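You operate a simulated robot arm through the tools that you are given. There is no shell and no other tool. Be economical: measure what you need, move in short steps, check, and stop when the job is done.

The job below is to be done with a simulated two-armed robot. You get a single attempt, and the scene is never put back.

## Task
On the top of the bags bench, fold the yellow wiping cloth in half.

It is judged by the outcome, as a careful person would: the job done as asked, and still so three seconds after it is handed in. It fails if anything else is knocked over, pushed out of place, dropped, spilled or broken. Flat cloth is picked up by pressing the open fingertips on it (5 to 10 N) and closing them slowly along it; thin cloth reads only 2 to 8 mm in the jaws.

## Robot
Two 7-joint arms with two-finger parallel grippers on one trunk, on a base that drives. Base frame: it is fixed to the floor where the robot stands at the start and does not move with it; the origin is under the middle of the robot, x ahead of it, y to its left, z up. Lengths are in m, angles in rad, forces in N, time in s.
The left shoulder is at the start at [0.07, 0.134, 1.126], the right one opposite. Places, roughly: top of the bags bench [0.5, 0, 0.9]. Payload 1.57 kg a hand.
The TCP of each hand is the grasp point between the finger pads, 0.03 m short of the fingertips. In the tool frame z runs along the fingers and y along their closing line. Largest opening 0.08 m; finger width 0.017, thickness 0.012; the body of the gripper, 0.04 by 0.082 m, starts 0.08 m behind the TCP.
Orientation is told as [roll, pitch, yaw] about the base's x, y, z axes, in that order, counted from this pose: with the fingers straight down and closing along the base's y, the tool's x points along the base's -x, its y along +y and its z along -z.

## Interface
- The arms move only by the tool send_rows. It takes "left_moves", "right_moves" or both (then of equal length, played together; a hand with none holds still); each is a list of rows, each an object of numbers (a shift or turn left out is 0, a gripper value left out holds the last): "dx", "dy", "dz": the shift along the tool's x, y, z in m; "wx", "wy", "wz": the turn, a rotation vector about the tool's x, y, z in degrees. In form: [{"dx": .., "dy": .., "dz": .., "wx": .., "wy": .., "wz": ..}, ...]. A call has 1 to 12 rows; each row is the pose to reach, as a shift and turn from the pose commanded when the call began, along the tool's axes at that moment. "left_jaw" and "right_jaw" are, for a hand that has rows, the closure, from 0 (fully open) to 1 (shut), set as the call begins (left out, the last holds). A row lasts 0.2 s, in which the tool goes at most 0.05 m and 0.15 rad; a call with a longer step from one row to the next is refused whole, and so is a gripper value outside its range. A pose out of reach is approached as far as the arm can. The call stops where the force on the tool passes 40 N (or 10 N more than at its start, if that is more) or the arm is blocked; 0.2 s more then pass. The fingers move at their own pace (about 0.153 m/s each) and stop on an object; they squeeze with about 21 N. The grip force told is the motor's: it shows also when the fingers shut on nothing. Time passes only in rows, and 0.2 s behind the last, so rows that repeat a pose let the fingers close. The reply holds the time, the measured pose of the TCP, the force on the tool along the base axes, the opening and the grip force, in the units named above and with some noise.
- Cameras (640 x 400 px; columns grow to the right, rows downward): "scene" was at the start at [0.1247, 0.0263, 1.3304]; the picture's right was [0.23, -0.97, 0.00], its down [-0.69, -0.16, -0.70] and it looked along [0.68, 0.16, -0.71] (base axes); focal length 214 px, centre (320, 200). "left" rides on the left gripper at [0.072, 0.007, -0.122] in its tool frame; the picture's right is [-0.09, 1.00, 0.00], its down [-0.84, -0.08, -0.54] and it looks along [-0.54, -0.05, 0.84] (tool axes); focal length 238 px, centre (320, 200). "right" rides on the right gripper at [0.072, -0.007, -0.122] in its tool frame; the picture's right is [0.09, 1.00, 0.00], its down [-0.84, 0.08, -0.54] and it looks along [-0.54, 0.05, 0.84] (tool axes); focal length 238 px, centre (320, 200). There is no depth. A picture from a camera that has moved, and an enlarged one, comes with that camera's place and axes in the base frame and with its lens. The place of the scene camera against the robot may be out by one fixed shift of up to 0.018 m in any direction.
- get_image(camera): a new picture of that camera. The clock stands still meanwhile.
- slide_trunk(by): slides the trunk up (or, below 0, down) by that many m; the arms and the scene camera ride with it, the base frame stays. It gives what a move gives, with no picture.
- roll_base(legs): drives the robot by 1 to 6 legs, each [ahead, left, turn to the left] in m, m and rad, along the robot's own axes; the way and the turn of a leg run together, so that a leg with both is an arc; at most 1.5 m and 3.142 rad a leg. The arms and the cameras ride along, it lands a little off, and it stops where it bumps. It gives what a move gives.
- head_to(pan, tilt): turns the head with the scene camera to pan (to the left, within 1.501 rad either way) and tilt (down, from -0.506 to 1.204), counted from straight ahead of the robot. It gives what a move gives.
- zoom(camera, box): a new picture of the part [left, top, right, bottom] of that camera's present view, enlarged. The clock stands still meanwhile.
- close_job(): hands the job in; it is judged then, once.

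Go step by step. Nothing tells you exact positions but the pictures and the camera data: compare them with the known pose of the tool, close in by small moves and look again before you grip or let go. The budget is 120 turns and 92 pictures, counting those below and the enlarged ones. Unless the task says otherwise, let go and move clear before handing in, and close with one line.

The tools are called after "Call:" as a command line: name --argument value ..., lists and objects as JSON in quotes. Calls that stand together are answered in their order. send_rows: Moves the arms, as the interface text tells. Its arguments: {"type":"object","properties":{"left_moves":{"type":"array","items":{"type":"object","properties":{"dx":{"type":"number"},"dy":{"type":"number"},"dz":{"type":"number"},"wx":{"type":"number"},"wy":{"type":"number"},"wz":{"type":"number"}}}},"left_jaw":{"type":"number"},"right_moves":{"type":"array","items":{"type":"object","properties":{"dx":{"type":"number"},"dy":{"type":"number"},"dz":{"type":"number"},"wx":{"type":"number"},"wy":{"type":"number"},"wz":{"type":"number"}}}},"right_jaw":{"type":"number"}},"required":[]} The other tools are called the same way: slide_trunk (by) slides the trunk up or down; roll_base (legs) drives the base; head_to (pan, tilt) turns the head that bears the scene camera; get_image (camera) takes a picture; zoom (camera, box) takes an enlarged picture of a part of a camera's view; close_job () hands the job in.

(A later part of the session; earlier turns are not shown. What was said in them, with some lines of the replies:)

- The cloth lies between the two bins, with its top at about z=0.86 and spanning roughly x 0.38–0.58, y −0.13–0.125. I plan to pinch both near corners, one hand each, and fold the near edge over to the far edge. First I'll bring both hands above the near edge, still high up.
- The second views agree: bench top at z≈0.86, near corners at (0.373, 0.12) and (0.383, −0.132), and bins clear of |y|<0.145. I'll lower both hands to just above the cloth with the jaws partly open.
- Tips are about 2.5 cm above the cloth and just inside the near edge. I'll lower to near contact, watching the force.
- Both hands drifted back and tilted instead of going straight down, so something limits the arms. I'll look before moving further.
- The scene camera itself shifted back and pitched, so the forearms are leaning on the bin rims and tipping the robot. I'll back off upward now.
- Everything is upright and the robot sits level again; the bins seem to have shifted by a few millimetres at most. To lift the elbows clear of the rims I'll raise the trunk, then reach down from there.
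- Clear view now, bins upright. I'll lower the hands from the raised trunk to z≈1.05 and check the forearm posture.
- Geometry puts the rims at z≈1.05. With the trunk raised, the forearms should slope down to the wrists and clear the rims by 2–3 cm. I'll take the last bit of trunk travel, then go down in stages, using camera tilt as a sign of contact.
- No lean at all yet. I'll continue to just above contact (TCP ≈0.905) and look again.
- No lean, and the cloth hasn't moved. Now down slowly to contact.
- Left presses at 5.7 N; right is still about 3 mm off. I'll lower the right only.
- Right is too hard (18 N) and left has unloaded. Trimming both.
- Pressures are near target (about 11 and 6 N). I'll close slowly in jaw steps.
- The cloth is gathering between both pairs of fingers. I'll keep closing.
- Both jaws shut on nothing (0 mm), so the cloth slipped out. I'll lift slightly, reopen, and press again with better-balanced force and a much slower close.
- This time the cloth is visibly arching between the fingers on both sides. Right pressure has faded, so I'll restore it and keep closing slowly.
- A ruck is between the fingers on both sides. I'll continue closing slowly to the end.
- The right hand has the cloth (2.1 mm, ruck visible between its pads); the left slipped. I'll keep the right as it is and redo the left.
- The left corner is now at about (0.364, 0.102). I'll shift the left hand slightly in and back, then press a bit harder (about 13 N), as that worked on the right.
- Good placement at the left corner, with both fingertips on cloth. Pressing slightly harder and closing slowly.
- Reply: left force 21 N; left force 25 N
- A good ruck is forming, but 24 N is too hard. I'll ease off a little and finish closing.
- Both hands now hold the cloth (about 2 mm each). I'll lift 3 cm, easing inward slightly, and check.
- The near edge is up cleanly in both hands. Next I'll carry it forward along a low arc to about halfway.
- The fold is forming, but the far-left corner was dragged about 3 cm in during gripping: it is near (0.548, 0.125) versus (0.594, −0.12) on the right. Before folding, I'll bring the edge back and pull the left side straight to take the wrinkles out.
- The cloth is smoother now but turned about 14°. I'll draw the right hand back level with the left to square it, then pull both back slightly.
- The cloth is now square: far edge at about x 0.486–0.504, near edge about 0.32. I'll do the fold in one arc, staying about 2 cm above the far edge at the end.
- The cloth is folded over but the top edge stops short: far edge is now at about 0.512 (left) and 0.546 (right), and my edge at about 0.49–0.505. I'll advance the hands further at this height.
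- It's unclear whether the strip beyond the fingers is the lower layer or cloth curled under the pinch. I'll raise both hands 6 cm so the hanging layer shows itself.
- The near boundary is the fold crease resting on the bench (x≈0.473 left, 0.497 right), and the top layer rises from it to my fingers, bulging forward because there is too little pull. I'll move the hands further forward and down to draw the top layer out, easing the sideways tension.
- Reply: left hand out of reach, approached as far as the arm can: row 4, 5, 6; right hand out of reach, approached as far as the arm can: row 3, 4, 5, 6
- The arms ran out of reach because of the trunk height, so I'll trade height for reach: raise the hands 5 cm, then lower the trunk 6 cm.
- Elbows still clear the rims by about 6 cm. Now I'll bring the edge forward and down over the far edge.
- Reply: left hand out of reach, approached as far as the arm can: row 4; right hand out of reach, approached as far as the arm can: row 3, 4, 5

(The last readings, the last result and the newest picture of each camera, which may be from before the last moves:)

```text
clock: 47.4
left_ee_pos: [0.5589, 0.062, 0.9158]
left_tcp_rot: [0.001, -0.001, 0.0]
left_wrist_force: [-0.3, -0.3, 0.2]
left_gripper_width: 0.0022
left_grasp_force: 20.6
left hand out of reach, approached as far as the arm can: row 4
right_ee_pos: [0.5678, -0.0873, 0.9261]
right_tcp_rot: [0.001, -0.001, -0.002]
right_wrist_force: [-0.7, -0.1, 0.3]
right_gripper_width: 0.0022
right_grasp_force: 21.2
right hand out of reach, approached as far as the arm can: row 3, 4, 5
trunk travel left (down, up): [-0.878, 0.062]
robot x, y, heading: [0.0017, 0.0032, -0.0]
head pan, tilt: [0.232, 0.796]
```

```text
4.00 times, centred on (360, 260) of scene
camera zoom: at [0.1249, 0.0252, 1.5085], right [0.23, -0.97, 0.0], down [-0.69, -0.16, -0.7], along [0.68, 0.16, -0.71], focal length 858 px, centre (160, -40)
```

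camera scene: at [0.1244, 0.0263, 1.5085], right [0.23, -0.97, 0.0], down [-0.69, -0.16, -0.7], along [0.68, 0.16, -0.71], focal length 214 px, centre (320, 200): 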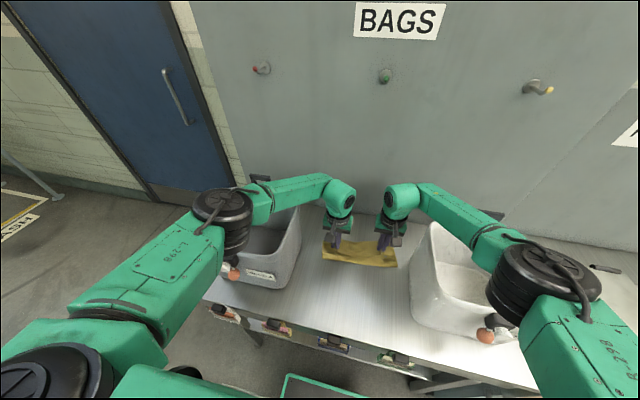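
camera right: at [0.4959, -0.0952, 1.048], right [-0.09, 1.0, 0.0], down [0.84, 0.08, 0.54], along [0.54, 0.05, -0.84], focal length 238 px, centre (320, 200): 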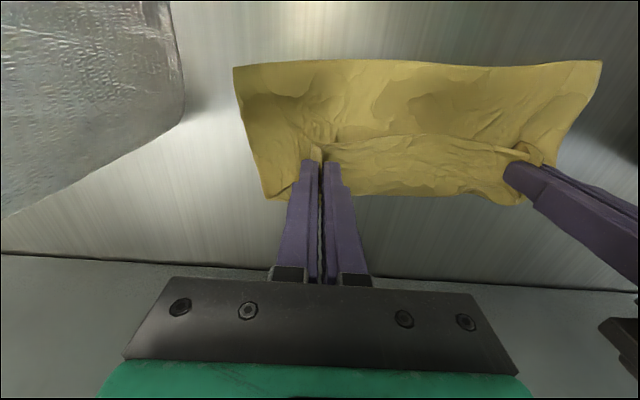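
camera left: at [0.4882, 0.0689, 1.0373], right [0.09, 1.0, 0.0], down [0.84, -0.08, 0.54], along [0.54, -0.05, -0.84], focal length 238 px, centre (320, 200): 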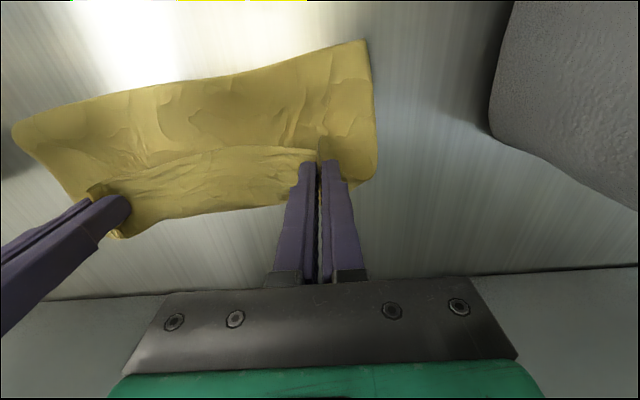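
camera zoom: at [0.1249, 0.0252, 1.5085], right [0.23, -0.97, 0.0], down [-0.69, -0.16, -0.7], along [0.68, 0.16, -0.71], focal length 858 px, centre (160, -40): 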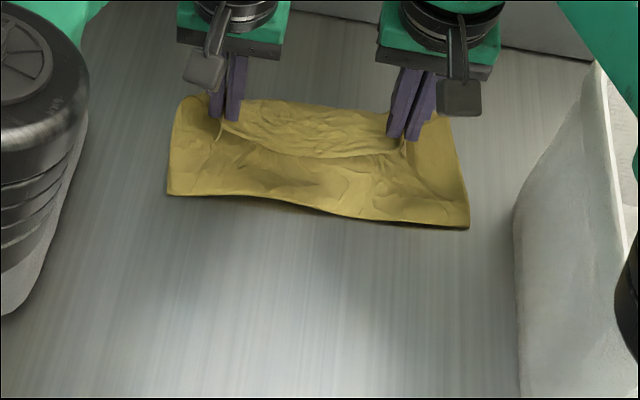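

The crease now sits near half-way, but a small hem is still turned over at the top edge and I need about 4 cm more reach forward. I'll check the room between the base and the bench with the head camera before considering a small drive.

Call:
head_to --pan 0.0 --tilt 1.2

Call:
get_image --camera "scene"

```text
clock: 48.2
left_ee_pos: [0.5597, 0.0635, 0.9161]
left_tcp_rot: [0.0, 0.0, 0.0]
left_wrist_force: [-0.3, -0.1, 0.3]
left_gripper_width: 0.0021
left_grasp_force: 20.5
right_ee_pos: [0.5678, -0.086, 0.9264]
right_tcp_rot: [-0.001, 0.001, 0.0]
right_wrist_force: [0.3, -0.3, -0.5]
right_gripper_width: 0.0021
right_grasp_force: 21.2
trunk travel left (down, up): [-0.878, 0.062]
robot x, y, heading: [0.0034, 0.0021, -0.002]
head pan, tilt: [0.0, 1.201]
```

```text
32 pictures are left
camera scene: at [0.1021, 0.0079, 1.4804], right [0.0, -1.0, 0.0], down [-0.93, 0.0, -0.36], along [0.36, 0.0, -0.93], focal length 214 px, centre (320, 200)
```

scene: 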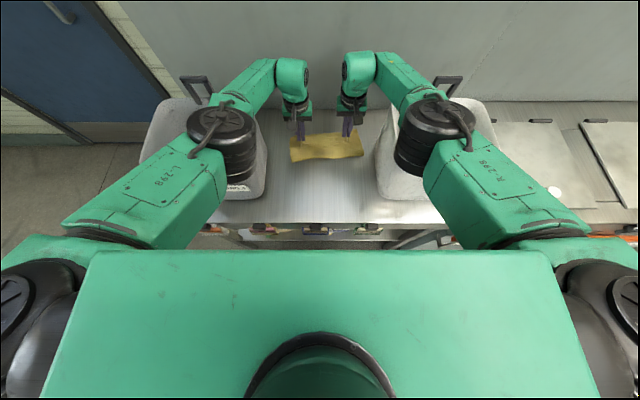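

No base drive needed: tilting the fingers forward about 15° gains roughly 5 cm of reach. I'll do that while drawing the edge forward and down.

Call:
send_rows --left_moves '[{"wy": -5, "dx": -0.002}, {"wy": -10, "dx": -0.008}, {"wy": -15, "dx": -0.016}, {"wy": -16, "dx": -0.024}, {"wy": -16, "dx": -0.031, "dz": 0.004}, {"wy": -16, "dx": -0.033, "dz": 0.01}, {"wy": -16, "dx": -0.033, "dz": 0.01}]' --right_moves '[{"wy": -5, "dx": -0.002}, {"wy": -10, "dx": -0.01}, {"wy": -15, "dx": -0.02}, {"wy": -16, "dx": -0.03, "dz": 0.005}, {"wy": -16, "dx": -0.037, "dz": 0.012}, {"wy": -16, "dx": -0.039, "dz": 0.019}, {"wy": -16, "dx": -0.039, "dz": 0.019}]'

Call:
get_image --camera "right"

Call:
get_image --camera "left"

Call:
zoom --camera "scene" --box '[240, 80, 400, 180]'

```text
clock: 49.9
left_ee_pos: [0.5948, 0.0626, 0.9038]
left_tcp_rot: [0.001, -0.28, 0.001]
left_wrist_force: [-0.7, -0.3, -0.2]
left_gripper_width: 0.0021
left_grasp_force: 20.8
right_ee_pos: [0.6068, -0.0862, 0.9071]
right_tcp_rot: [-0.001, -0.28, -0.001]
right_wrist_force: [0.3, 0.5, -0.2]
right_gripper_width: 0.0024
right_grasp_force: 21.5
trunk travel left (down, up): [-0.878, 0.062]
robot x, y, heading: [0.0012, 0.0041, 0.004]
head pan, tilt: [0.0, 1.201]
```

```text
31 pictures are left
camera right: at [0.5046, -0.0948, 1.0043], right [-0.09, 1.0, -0.02], down [0.66, 0.08, 0.75], along [0.75, 0.05, -0.66], focal length 238 px, centre (320, 200)
```

right: 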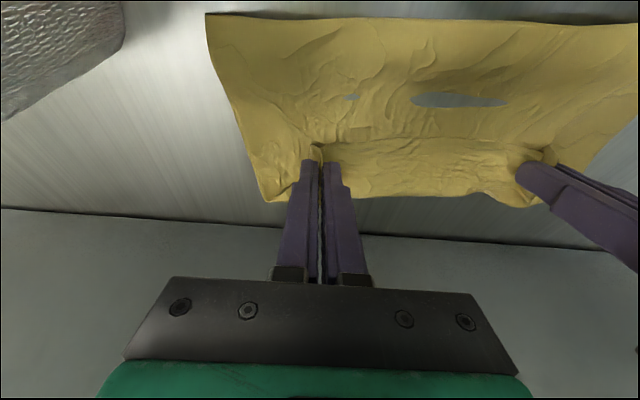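

```text
30 pictures are left
camera left: at [0.4929, 0.0689, 1.0002], right [0.09, 1.0, 0.02], down [0.66, -0.08, 0.75], along [0.75, -0.05, -0.66], focal length 238 px, centre (320, 200)
```

left: 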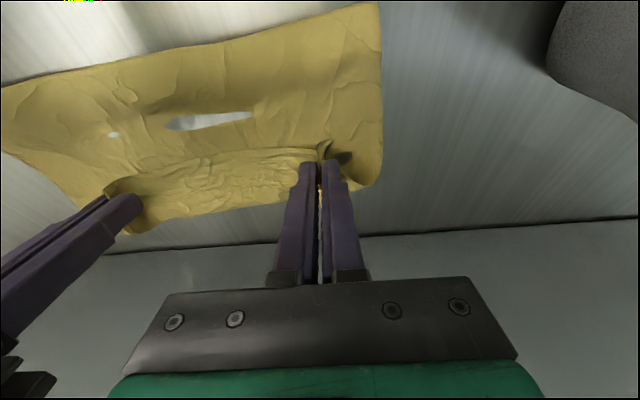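

```text
4.00 times, centred on (320, 130) of scene
camera zoom: at [0.102, 0.0075, 1.4804], right [0.0, -1.0, 0.0], down [-0.93, 0.0, -0.36], along [0.36, 0.0, -0.93], focal length 858 px, centre (320, 480)
```

zoom: 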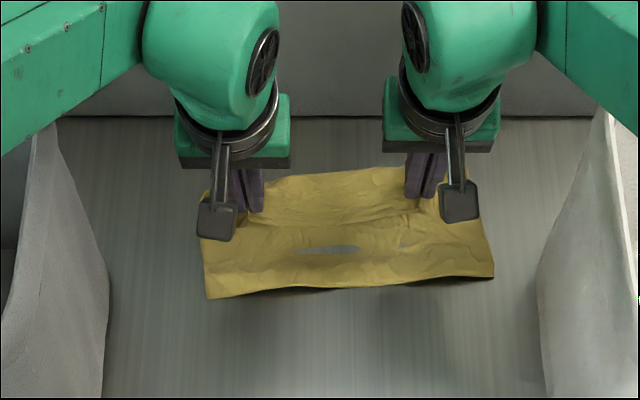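

Visible footprint is now about 11.5 cm deep by 25 cm wide. I need to see how the layers lie at the sides, so I'll zoom there.

Call:
zoom --camera "right" --box '[190, 0, 350, 220]'

Call:
zoom --camera "left" --box '[240, 80, 400, 220]'

```text
1.82 times, centred on (270, 110) of right
camera zoom: at [0.5046, -0.0948, 1.0043], right [-0.09, 1.0, -0.02], down [0.66, 0.08, 0.75], along [0.75, 0.05, -0.66], focal length 433 px, centre (411, 364)
```

zoom: 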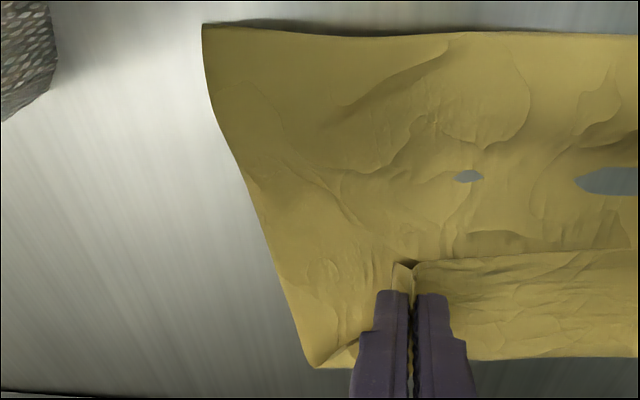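

```text
2.86 times, centred on (320, 150) of left
camera zoom: at [0.4929, 0.0689, 1.0002], right [0.09, 1.0, 0.02], down [0.66, -0.08, 0.75], along [0.75, -0.05, -0.66], focal length 681 px, centre (320, 343)
```

zoom: 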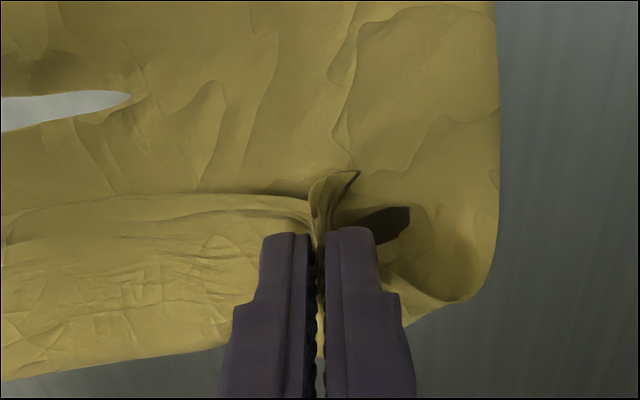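

Zooming shows the near edge simply turned back on top, with the body running back toward the robot from a crease at the far side. That direction suits the grip, since the cloth leaves the fingers forward. So I'll re-lay it: lift the cloth to hang nearly free, lay the lower half forward, then bring the top half back toward the robot.

Call:
send_rows --left_moves '[{"dx": 0.01, "dz": -0.018, "wy": 5}, {"dx": 0.02, "dz": -0.036, "wy": 10}, {"dx": 0.03, "dz": -0.054, "wy": 14}, {"dx": 0.0343, "dz": -0.0619, "wy": 16}, {"dx": 0.0343, "dz": -0.0619, "wy": 16}]' --right_moves '[{"dx": 0.01, "dz": -0.018, "wy": 5}, {"dx": 0.02, "dz": -0.036, "wy": 10}, {"dx": 0.03, "dz": -0.054, "wy": 14}, {"dx": 0.0343, "dz": -0.0619, "wy": 16}, {"dx": 0.0343, "dz": -0.0619, "wy": 16}]'

Call:
send_rows --left_moves '[{"dz": -0.025}, {"dz": -0.05}, {"dz": -0.075}, {"dz": -0.1}, {"dz": -0.11}, {"dz": -0.11}]' --right_moves '[{"dz": -0.025}, {"dz": -0.05}, {"dz": -0.075}, {"dz": -0.1}, {"dz": -0.11}, {"dz": -0.11}]'

Call:
get_image --camera "right"

Call:
zoom --camera "scene" --box '[160, 30, 480, 230]'

```text
clock: 51.0
left_ee_pos: [0.5452, 0.0621, 0.9543]
left_tcp_rot: [0.001, 0.002, 0.0]
left_wrist_force: [-0.5, -0.2, 0.1]
left_gripper_width: 0.0019
left_grasp_force: 21.0
right_ee_pos: [0.5559, -0.0875, 0.9566]
right_tcp_rot: [0.0, 0.001, 0.0]
right_wrist_force: [0.0, 0.3, 0.2]
right_gripper_width: 0.0024
right_grasp_force: 21.3
trunk travel left (down, up): [-0.878, 0.062]
robot x, y, heading: [-0.002, -0.0018, -0.009]
head pan, tilt: [0.0, 1.201]
```

```text
clock: 52.5
left_ee_pos: [0.5458, 0.0611, 1.0666]
left_tcp_rot: [0.0, -0.001, 0.001]
left_wrist_force: [1.0, 0.4, -0.3]
left_gripper_width: 0.0023
left_grasp_force: 20.7
right_ee_pos: [0.5558, -0.0875, 1.066]
right_tcp_rot: [0.0, -0.001, -0.001]
right_wrist_force: [0.1, -1.0, 0.3]
right_gripper_width: 0.0024
right_grasp_force: 20.8
trunk travel left (down, up): [-0.878, 0.062]
robot x, y, heading: [0.003, -0.0001, 0.004]
head pan, tilt: [0.0, 1.201]
```

```text
26 pictures are left
camera right: at [0.484, -0.0957, 1.1883], right [-0.09, 1.0, 0.0], down [0.84, 0.08, 0.54], along [0.54, 0.05, -0.84], focal length 238 px, centre (320, 200)
```

right: 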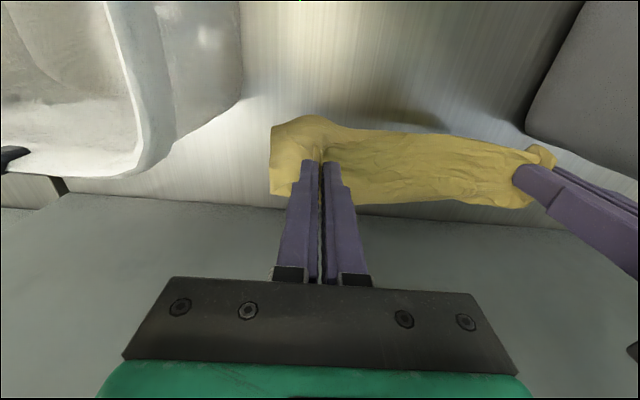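

```text
2.00 times, centred on (320, 130) of scene
camera zoom: at [0.1025, 0.0075, 1.4804], right [0.0, -1.0, 0.0], down [-0.93, 0.0, -0.36], along [0.36, 0.0, -0.93], focal length 429 px, centre (320, 340)
```

zoom: 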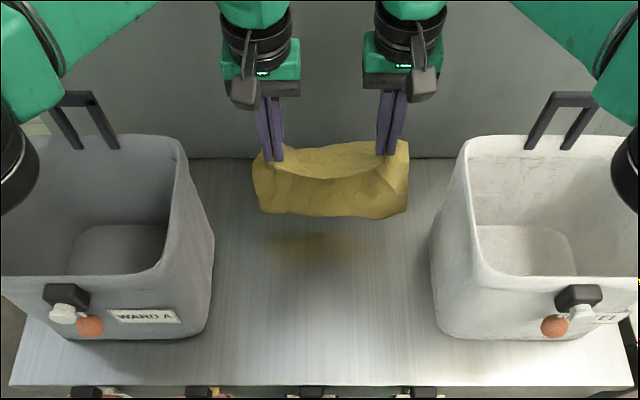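

The cloth hangs straight and free from both hands. I'll raise the trunk back up for elbow clearance, then bring the hanging cloth back to x≈0.43 with its lower edge just touching the bench.

Call:
slide_trunk --by 0.06

Call:
send_rows --left_moves '[{"dx": 0.025}, {"dx": 0.05, "dy": 0.002}, {"dx": 0.075, "dy": 0.003}, {"dx": 0.1, "dy": 0.004}, {"dx": 0.116, "dy": 0.005}, {"dx": 0.116, "dy": 0.005}, {"dx": 0.116, "dy": 0.005, "dz": 0.01}, {"dx": 0.116, "dy": 0.005, "dz": 0.02}, {"dx": 0.116, "dy": 0.005, "dz": 0.025}, {"dx": 0.116, "dy": 0.005, "dz": 0.025}]' --right_moves '[{"dx": 0.025}, {"dx": 0.05, "dy": -0.002}, {"dx": 0.08, "dy": -0.003}, {"dx": 0.108, "dy": -0.004}, {"dx": 0.126, "dy": -0.004}, {"dx": 0.126, "dy": -0.004}, {"dx": 0.126, "dy": -0.004, "dz": 0.01}, {"dx": 0.126, "dy": -0.004, "dz": 0.02}, {"dx": 0.126, "dy": -0.004, "dz": 0.025}, {"dx": 0.126, "dy": -0.004, "dz": 0.025}]'

Call:
zoom --camera "scene" --box '[160, 50, 480, 250]'

Call:
get_image --camera "right"

```text
clock: 53.5
left_ee_pos: [0.5452, 0.0617, 1.125]
left_tcp_rot: [0.001, -0.001, 0.0]
left_wrist_force: [1.3, -0.5, 0.0]
left_gripper_width: 0.002
left_grasp_force: 20.8
right_ee_pos: [0.5548, -0.0891, 1.1256]
right_tcp_rot: [0.0, -0.001, -0.001]
right_wrist_force: [-0.2, -0.2, -0.5]
right_gripper_width: 0.0021
right_grasp_force: 20.9
trunk travel left (down, up): [-0.938, 0.002]
robot x, y, heading: [0.0, -0.0005, 0.004]
head pan, tilt: [0.0, 1.201]
```

```text
clock: 55.6
left_ee_pos: [0.4297, 0.0678, 1.1016]
left_tcp_rot: [0.0, -0.002, -0.002]
left_wrist_force: [0.2, -4.3, -0.9]
left_gripper_width: 0.0024
left_grasp_force: 20.9
right_ee_pos: [0.4302, -0.0929, 1.1023]
right_tcp_rot: [0.0, 0.0, 0.0]
right_wrist_force: [0.1, 5.0, -0.2]
right_gripper_width: 0.0021
right_grasp_force: 21.3
trunk travel left (down, up): [-0.938, 0.002]
robot x, y, heading: [-0.0034, 0.0014, -0.001]
head pan, tilt: [0.0, 1.201]
```

```text
2.00 times, centred on (320, 150) of scene
camera zoom: at [0.1022, 0.0076, 1.5404], right [0.0, -1.0, 0.0], down [-0.93, 0.0, -0.36], along [0.36, 0.0, -0.93], focal length 429 px, centre (320, 300)
```

zoom: 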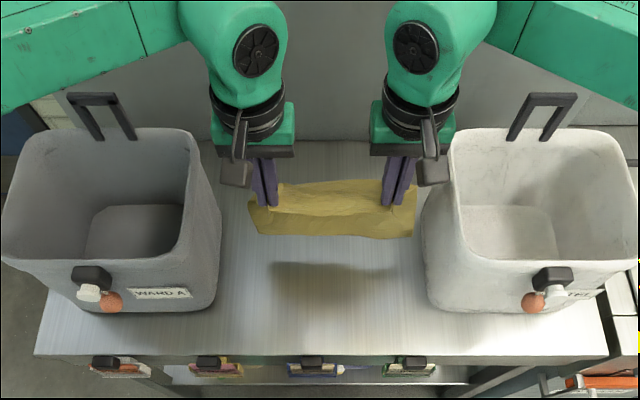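

```text
23 pictures are left
camera right: at [0.3577, -0.1004, 1.2242], right [-0.09, 1.0, 0.0], down [0.84, 0.08, 0.54], along [0.54, 0.05, -0.84], focal length 238 px, centre (320, 200)
```

right: 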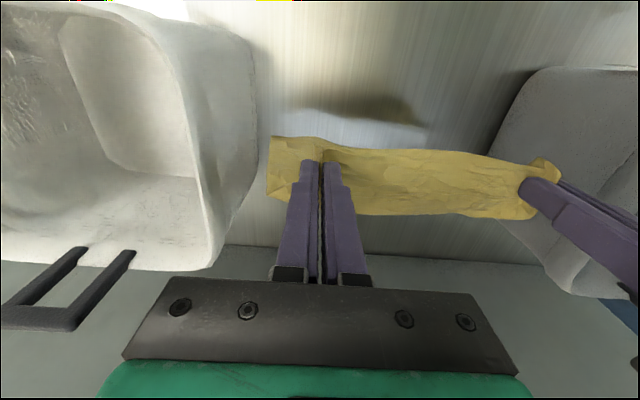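

The lower edge hangs about 3 cm above the bench near x≈0.465. Now I'll lower it to touch and lay the lower half forward.

Call:
send_rows --left_moves '[{"dz": 0.014}, {"dz": 0.027}, {"dx": -0.005, "dz": 0.035}, {"dx": -0.015, "dz": 0.047}, {"dx": -0.027, "dz": 0.059}, {"dx": -0.039, "dz": 0.071}, {"dx": -0.051, "dz": 0.083}, {"dx": -0.063, "dz": 0.095}, {"dx": -0.075, "dz": 0.107}, {"dx": -0.087, "dz": 0.117}, {"dx": -0.098, "dz": 0.125}, {"dx": -0.098, "dz": 0.125}]' --right_moves '[{"dz": 0.014}, {"dz": 0.027}, {"dx": -0.005, "dz": 0.035}, {"dx": -0.015, "dz": 0.047}, {"dx": -0.027, "dz": 0.059}, {"dx": -0.039, "dz": 0.071}, {"dx": -0.051, "dz": 0.083}, {"dx": -0.063, "dz": 0.095}, {"dx": -0.075, "dz": 0.107}, {"dx": -0.087, "dz": 0.117}, {"dx": -0.098, "dz": 0.125}, {"dx": -0.098, "dz": 0.125}]'

Call:
zoom --camera "scene" --box '[200, 60, 440, 210]'

Call:
get_image --camera "right"

```text
clock: 58.2
left_ee_pos: [0.5275, 0.0658, 0.9747]
left_tcp_rot: [0.001, -0.001, 0.001]
left_wrist_force: [0.1, -0.2, 0.3]
left_gripper_width: 0.0019
left_grasp_force: 21.3
right_ee_pos: [0.5271, -0.0901, 0.9769]
right_tcp_rot: [0.0, 0.0, 0.0]
right_wrist_force: [0.3, 0.4, 0.0]
right_gripper_width: 0.0022
right_grasp_force: 20.9
trunk travel left (down, up): [-0.938, 0.002]
robot x, y, heading: [0.0018, 0.0046, 0.003]
head pan, tilt: [0.0, 1.201]
```

```text
2.67 times, centred on (320, 135) of scene
camera zoom: at [0.1017, 0.0077, 1.5404], right [0.0, -1.0, 0.0], down [-0.93, 0.0, -0.36], along [0.36, 0.0, -0.93], focal length 572 px, centre (320, 373)
```

zoom: 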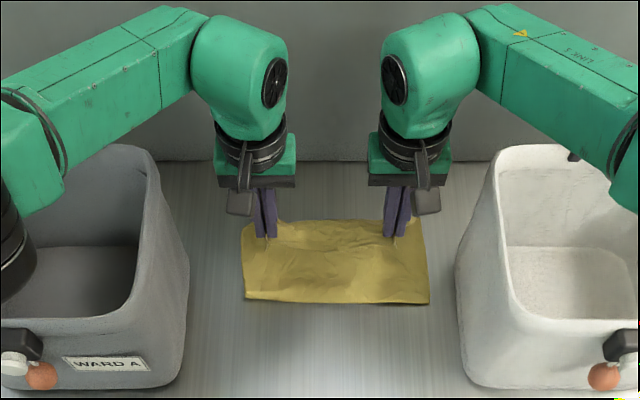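

```text
21 pictures are left
camera right: at [0.4551, -0.0987, 1.0996], right [-0.09, 1.0, 0.0], down [0.84, 0.08, 0.54], along [0.54, 0.05, -0.84], focal length 238 px, centre (320, 200)
```

right: 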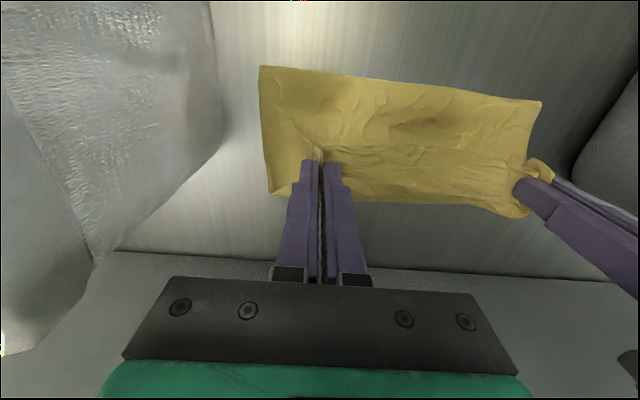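

Good: the free edge now lies at x≈0.469 on the robot side, square to the bench. Now I'll bring the held edge back and down over it.

Call:
send_rows --left_moves '[{"dx": 0.006, "dz": 0.012}, {"dx": 0.014, "dz": 0.025}, {"dx": 0.024, "dz": 0.038}, {"dx": 0.034, "dz": 0.05}, {"dx": 0.042, "dz": 0.06}, {"dx": 0.045, "dz": 0.066}, {"dx": 0.045, "dz": 0.066}]' --right_moves '[{"dx": 0.006, "dz": 0.012}, {"dx": 0.014, "dz": 0.025}, {"dx": 0.024, "dz": 0.038}, {"dx": 0.034, "dz": 0.05}, {"dx": 0.042, "dz": 0.06}, {"dx": 0.045, "dz": 0.068}, {"dx": 0.045, "dz": 0.068}]'

Call:
zoom --camera "scene" --box '[240, 80, 400, 180]'

Call:
get_image --camera "right"

Call:
get_image --camera "left"

```text
clock: 59.9
left_ee_pos: [0.4838, 0.0657, 0.9088]
left_tcp_rot: [0.0, 0.001, -0.001]
left_wrist_force: [0.5, 0.2, -0.2]
left_gripper_width: 0.0022
left_grasp_force: 21.1
right_ee_pos: [0.4811, -0.0906, 0.9096]
right_tcp_rot: [0.001, -0.002, -0.002]
right_wrist_force: [-0.6, 0.5, -0.2]
right_gripper_width: 0.0023
right_grasp_force: 21.7
trunk travel left (down, up): [-0.938, 0.002]
robot x, y, heading: [-0.0001, -0.0024, 0.002]
head pan, tilt: [0.0, 1.201]
```

```text
4.00 times, centred on (320, 130) of scene
camera zoom: at [0.1022, 0.0076, 1.5404], right [0.0, -1.0, 0.0], down [-0.93, 0.0, -0.36], along [0.36, 0.0, -0.93], focal length 858 px, centre (320, 480)
```

zoom: 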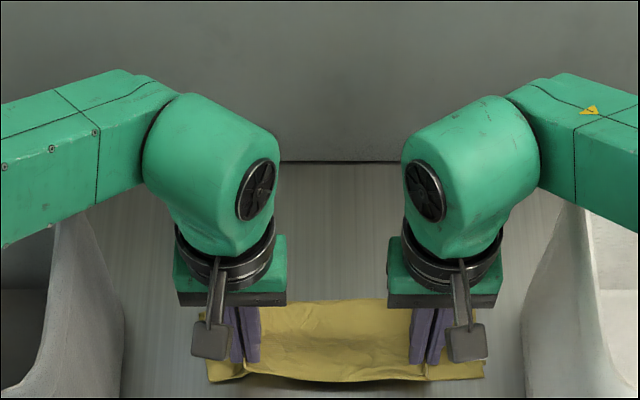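

```text
19 pictures are left
camera right: at [0.4098, -0.0993, 1.0313], right [-0.09, 1.0, 0.0], down [0.84, 0.08, 0.54], along [0.54, 0.05, -0.84], focal length 238 px, centre (320, 200)
```

right: 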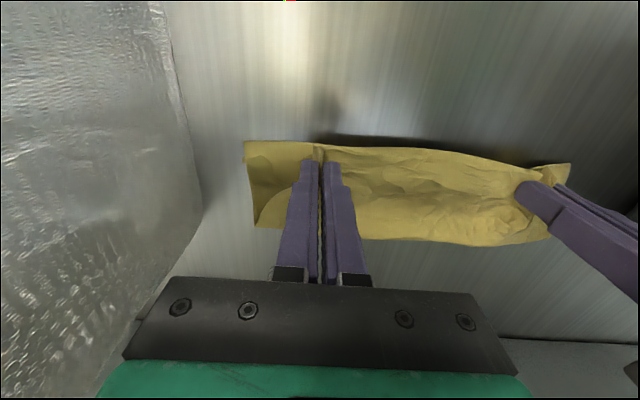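

```text
18 pictures are left
camera left: at [0.4119, 0.072, 1.0307], right [0.09, 1.0, 0.0], down [0.84, -0.08, 0.54], along [0.54, -0.05, -0.84], focal length 238 px, centre (320, 200)
```

left: 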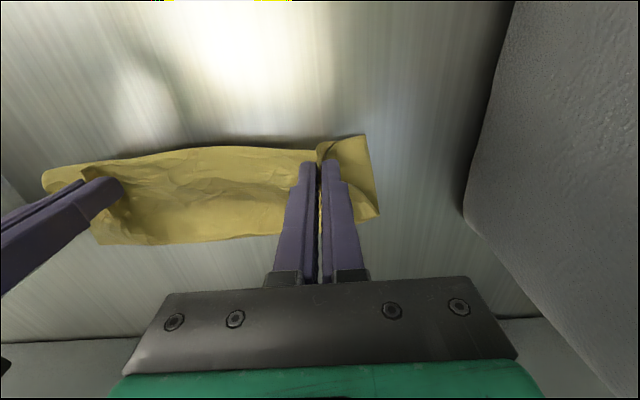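

The two edges now meet at x≈0.47 with the crease at about 0.555. I'll lower until the tips rest on the stack, then open a little.

Call:
send_rows --left_moves '[{"dx": 0.002, "dz": 0.006}, {"dx": 0.002, "dz": 0.012}, {"dx": 0.002, "dz": 0.014}, {"dx": 0.002, "dz": 0.014}]' --right_moves '[{"dx": 0.002, "dz": 0.006}, {"dx": 0.002, "dz": 0.012}, {"dx": 0.002, "dz": 0.014}, {"dx": 0.002, "dz": 0.014}]'

Call:
send_rows --left_moves '[{"dz": 0.0}, {"dz": 0.0}]' --right_moves '[{"dz": 0.0}, {"dz": 0.0}]' --left_jaw 0.8 --right_jaw 0.8

Call:
send_rows --left_moves '[{"dz": -0.005}, {"dz": -0.01}, {"dz": -0.015}]' --right_moves '[{"dz": -0.005}, {"dz": -0.01}, {"dz": -0.015}]'

Call:
get_image --camera "right"

Call:
get_image --camera "left"

```text
clock: 60.9
left_ee_pos: [0.4805, 0.0654, 0.8966]
left_tcp_rot: [-0.002, -0.001, 0.0]
left_wrist_force: [0.4, -4.2, 2.2]
left_gripper_width: 0.0023
left_grasp_force: 21.1
right_ee_pos: [0.4799, -0.0918, 0.8944]
right_tcp_rot: [0.003, 0.001, 0.0]
right_wrist_force: [0.1, 3.3, 0.1]
right_gripper_width: 0.0019
right_grasp_force: 21.0
trunk travel left (down, up): [-0.938, 0.002]
robot x, y, heading: [-0.0024, 0.0006, 0.001]
head pan, tilt: [0.0, 1.201]
```

```text
clock: 61.5
left_ee_pos: [0.4806, 0.0668, 0.8953]
left_tcp_rot: [-0.002, -0.001, -0.001]
left_wrist_force: [-0.8, -0.1, 0.8]
left_gripper_width: 0.0162
left_grasp_force: 0.0
right_ee_pos: [0.48, -0.0925, 0.8963]
right_tcp_rot: [-0.001, 0.002, -0.002]
right_wrist_force: [-0.4, -0.6, 0.8]
right_gripper_width: 0.016
right_grasp_force: 0.1
trunk travel left (down, up): [-0.938, 0.002]
robot x, y, heading: [0.0009, 0.002, -0.003]
head pan, tilt: [0.0, 1.201]
```

```text
clock: 62.2
left_ee_pos: [0.481, 0.0672, 0.9111]
left_tcp_rot: [0.0, 0.0, 0.003]
left_wrist_force: [-0.2, -0.7, 0.6]
left_gripper_width: 0.016
left_grasp_force: 0.0
right_ee_pos: [0.4813, -0.0925, 0.9092]
right_tcp_rot: [-0.001, 0.0, 0.0]
right_wrist_force: [0.1, 0.2, -0.1]
right_gripper_width: 0.0161
right_grasp_force: 0.1
trunk travel left (down, up): [-0.938, 0.002]
robot x, y, heading: [-0.0004, -0.0012, -0.002]
head pan, tilt: [0.0, 1.201]
```

```text
17 pictures are left
camera right: at [0.4084, -0.0997, 1.0317], right [-0.09, 1.0, 0.0], down [0.84, 0.08, 0.54], along [0.54, 0.05, -0.84], focal length 238 px, centre (320, 200)
```

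right: 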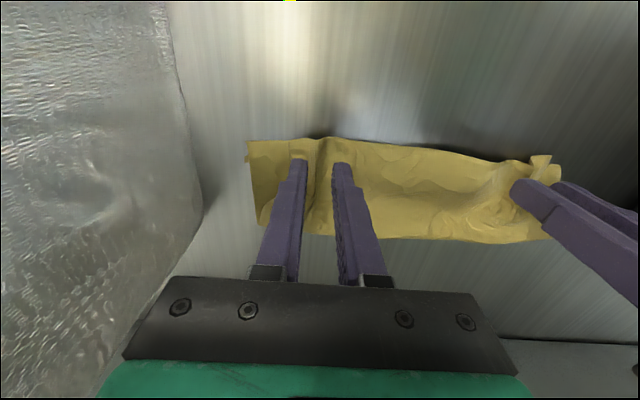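

```text
16 pictures are left
camera left: at [0.409, 0.0734, 1.0314], right [0.09, 1.0, 0.0], down [0.84, -0.08, 0.54], along [0.54, -0.05, -0.84], focal length 238 px, centre (320, 200)
```

left: 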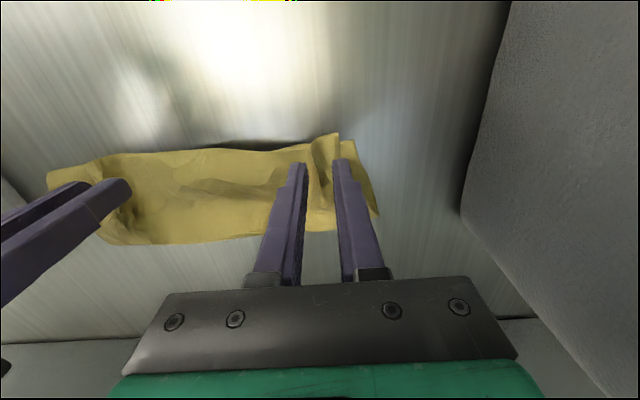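

Both sides have let go cleanly. I'll open slightly more, lift straight up clear and look at the result.

Call:
send_rows --left_moves '[{"dz": -0.015}, {"dz": -0.035}, {"dz": -0.07}, {"dz": -0.11}, {"dz": -0.15}, {"dz": -0.19}, {"dz": -0.19}]' --right_moves '[{"dz": -0.015}, {"dz": -0.035}, {"dz": -0.07}, {"dz": -0.11}, {"dz": -0.15}, {"dz": -0.19}, {"dz": -0.19}]' --left_jaw 0.75 --right_jaw 0.75

Call:
zoom --camera "right" --box '[180, 60, 580, 310]'

Call:
zoom --camera "left" --box '[60, 60, 460, 310]'

Call:
zoom --camera "scene" --box '[240, 80, 400, 180]'

```text
clock: 63.9
left_ee_pos: [0.4833, 0.0645, 1.1009]
left_tcp_rot: [0.001, -0.001, 0.001]
left_wrist_force: [0.4, -0.1, -0.7]
left_gripper_width: 0.0202
left_grasp_force: 0.0
right_ee_pos: [0.4824, -0.0907, 1.1012]
right_tcp_rot: [0.0, 0.001, -0.001]
right_wrist_force: [0.3, 0.4, 0.7]
right_gripper_width: 0.0201
right_grasp_force: 0.0
trunk travel left (down, up): [-0.938, 0.002]
robot x, y, heading: [-0.0032, 0.0014, 0.002]
head pan, tilt: [0.0, 1.201]
```

```text
1.60 times, centred on (380, 185) of right
camera zoom: at [0.4102, -0.0994, 1.2223], right [-0.09, 1.0, 0.0], down [0.84, 0.08, 0.54], along [0.54, 0.05, -0.84], focal length 381 px, centre (224, 224)
```

zoom: 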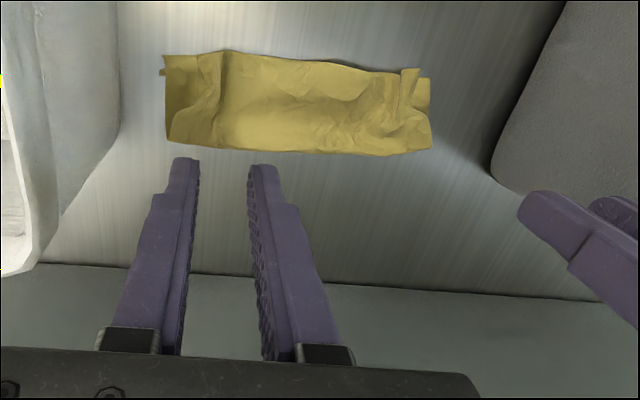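

```text
1.60 times, centred on (260, 185) of left
camera zoom: at [0.4112, 0.0713, 1.2222], right [0.09, 1.0, 0.0], down [0.84, -0.08, 0.54], along [0.54, -0.05, -0.84], focal length 381 px, centre (416, 224)
```

zoom: 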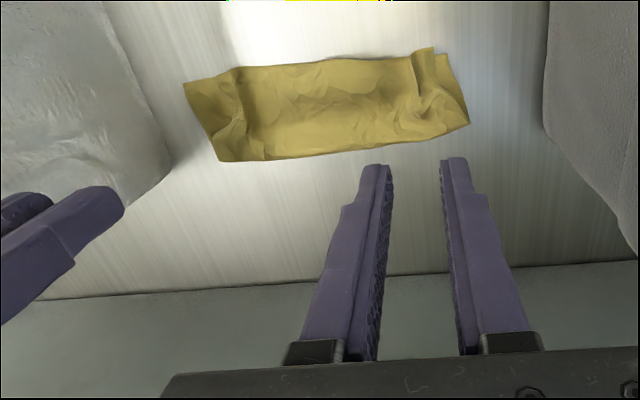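

```text
4.00 times, centred on (320, 130) of scene
camera zoom: at [0.1022, 0.0076, 1.5404], right [0.0, -1.0, 0.0], down [-0.93, 0.0, -0.36], along [0.36, 0.0, -0.93], focal length 858 px, centre (320, 480)
```

zoom: 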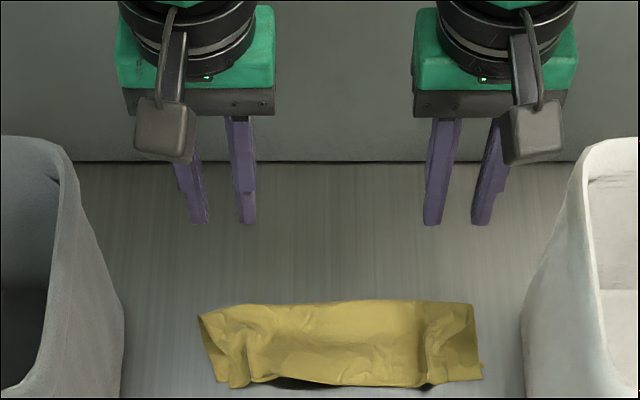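

The cloth is folded: two layers, edges together at the front, crease at the back, bins untouched and upright. Two small pleats stand up where I gripped, so I'll pat each one gently with closed fingertips.

Call:
send_rows --left_moves '[{"dz": 0.045}, {"dz": 0.09}, {"dz": 0.135}, {"dz": 0.17}, {"dz": 0.185}, {"dz": 0.195}, {"dz": 0.203}, {"dz": 0.203}, {"dz": 0.19}, {"dz": 0.16}, {"dz": 0.12}, {"dz": 0.08}]' --right_moves '[{"dz": 0.045}, {"dz": 0.09}, {"dz": 0.135}, {"dz": 0.17}, {"dz": 0.185}, {"dz": 0.195}, {"dz": 0.203}, {"dz": 0.203}, {"dz": 0.19}, {"dz": 0.16}, {"dz": 0.12}, {"dz": 0.08}]' --left_jaw 1.0 --right_jaw 1.0

Call:
send_rows --left_moves '[{"dz": -0.04}, {"dz": -0.08}, {"dz": -0.12}, {"dz": -0.12}]' --right_moves '[{"dz": -0.04}, {"dz": -0.08}, {"dz": -0.12}, {"dz": -0.12}]'

Call:
zoom --camera "scene" --box '[240, 100, 400, 200]'

Call:
head_to --pan 0.232 --tilt 0.796

Call:
get_image --camera "scene"

```text
clock: 66.5
left_ee_pos: [0.4777, 0.0667, 1.023]
left_tcp_rot: [0.002, -0.001, 0.002]
left_wrist_force: [0.2, -0.1, 1.2]
left_gripper_width: 0.0
left_grasp_force: 21.1
right_ee_pos: [0.4786, -0.0918, 1.0195]
right_tcp_rot: [0.0, -0.001, 0.002]
right_wrist_force: [0.3, 0.9, -0.1]
right_gripper_width: 0.0001
right_grasp_force: 20.7
trunk travel left (down, up): [-0.938, 0.002]
robot x, y, heading: [0.0017, -0.0004, 0.002]
head pan, tilt: [0.0, 1.201]
```

```text
clock: 67.5
left_ee_pos: [0.4791, 0.0678, 1.1395]
left_tcp_rot: [0.0, -0.001, -0.001]
left_wrist_force: [-0.6, -0.4, 0.4]
left_gripper_width: 0.0001
left_grasp_force: 21.5
right_ee_pos: [0.4809, -0.093, 1.1384]
right_tcp_rot: [0.002, -0.001, -0.001]
right_wrist_force: [0.6, 0.6, 0.3]
right_gripper_width: 0.0
right_grasp_force: 21.1
trunk travel left (down, up): [-0.938, 0.002]
robot x, y, heading: [0.0014, 0.0016, 0.006]
head pan, tilt: [0.0, 1.201]
```

```text
4.00 times, centred on (320, 150) of scene
camera zoom: at [0.1028, 0.0075, 1.5403], right [0.0, -1.0, 0.0], down [-0.93, 0.0, -0.36], along [0.36, 0.0, -0.93], focal length 858 px, centre (320, 400)
```

zoom: 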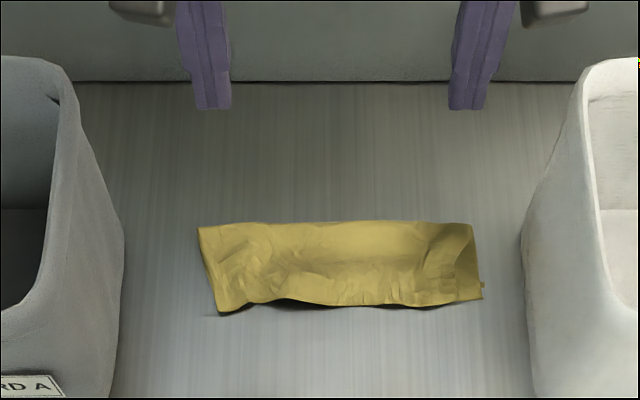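

```text
clock: 68.3
left_ee_pos: [0.4784, 0.0673, 1.1405]
left_tcp_rot: [0.001, -0.001, -0.001]
left_wrist_force: [0.2, 0.3, -0.2]
left_gripper_width: 0.0
left_grasp_force: 20.8
right_ee_pos: [0.4794, -0.0916, 1.1368]
right_tcp_rot: [0.001, 0.0, 0.001]
right_wrist_force: [0.1, -0.2, -0.3]
right_gripper_width: 0.0001
right_grasp_force: 21.0
trunk travel left (down, up): [-0.938, 0.002]
robot x, y, heading: [0.002, 0.0016, 0.003]
head pan, tilt: [0.232, 0.796]
```

```text
11 pictures are left
camera scene: at [0.1247, 0.0262, 1.5683], right [0.23, -0.97, 0.0], down [-0.7, -0.16, -0.7], along [0.68, 0.16, -0.72], focal length 214 px, centre (320, 200)
```

scene: 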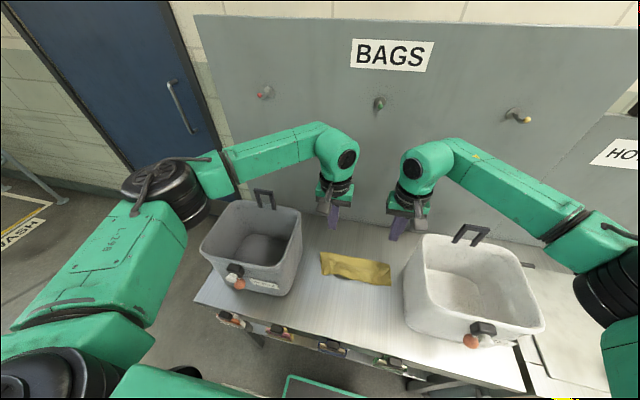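

The cloth lies folded in half and flatter after the pats, both hands are clear, and both bins are standing where they should. Handing in.

Call:
close_job

```text
The job is handed in.
```

The yellow cloth is folded in half on the bags bench and both hands are clear. Early on, both forearms leaned on the bin rims and may have shifted the bins by up to about 1 cm; both are still upright.
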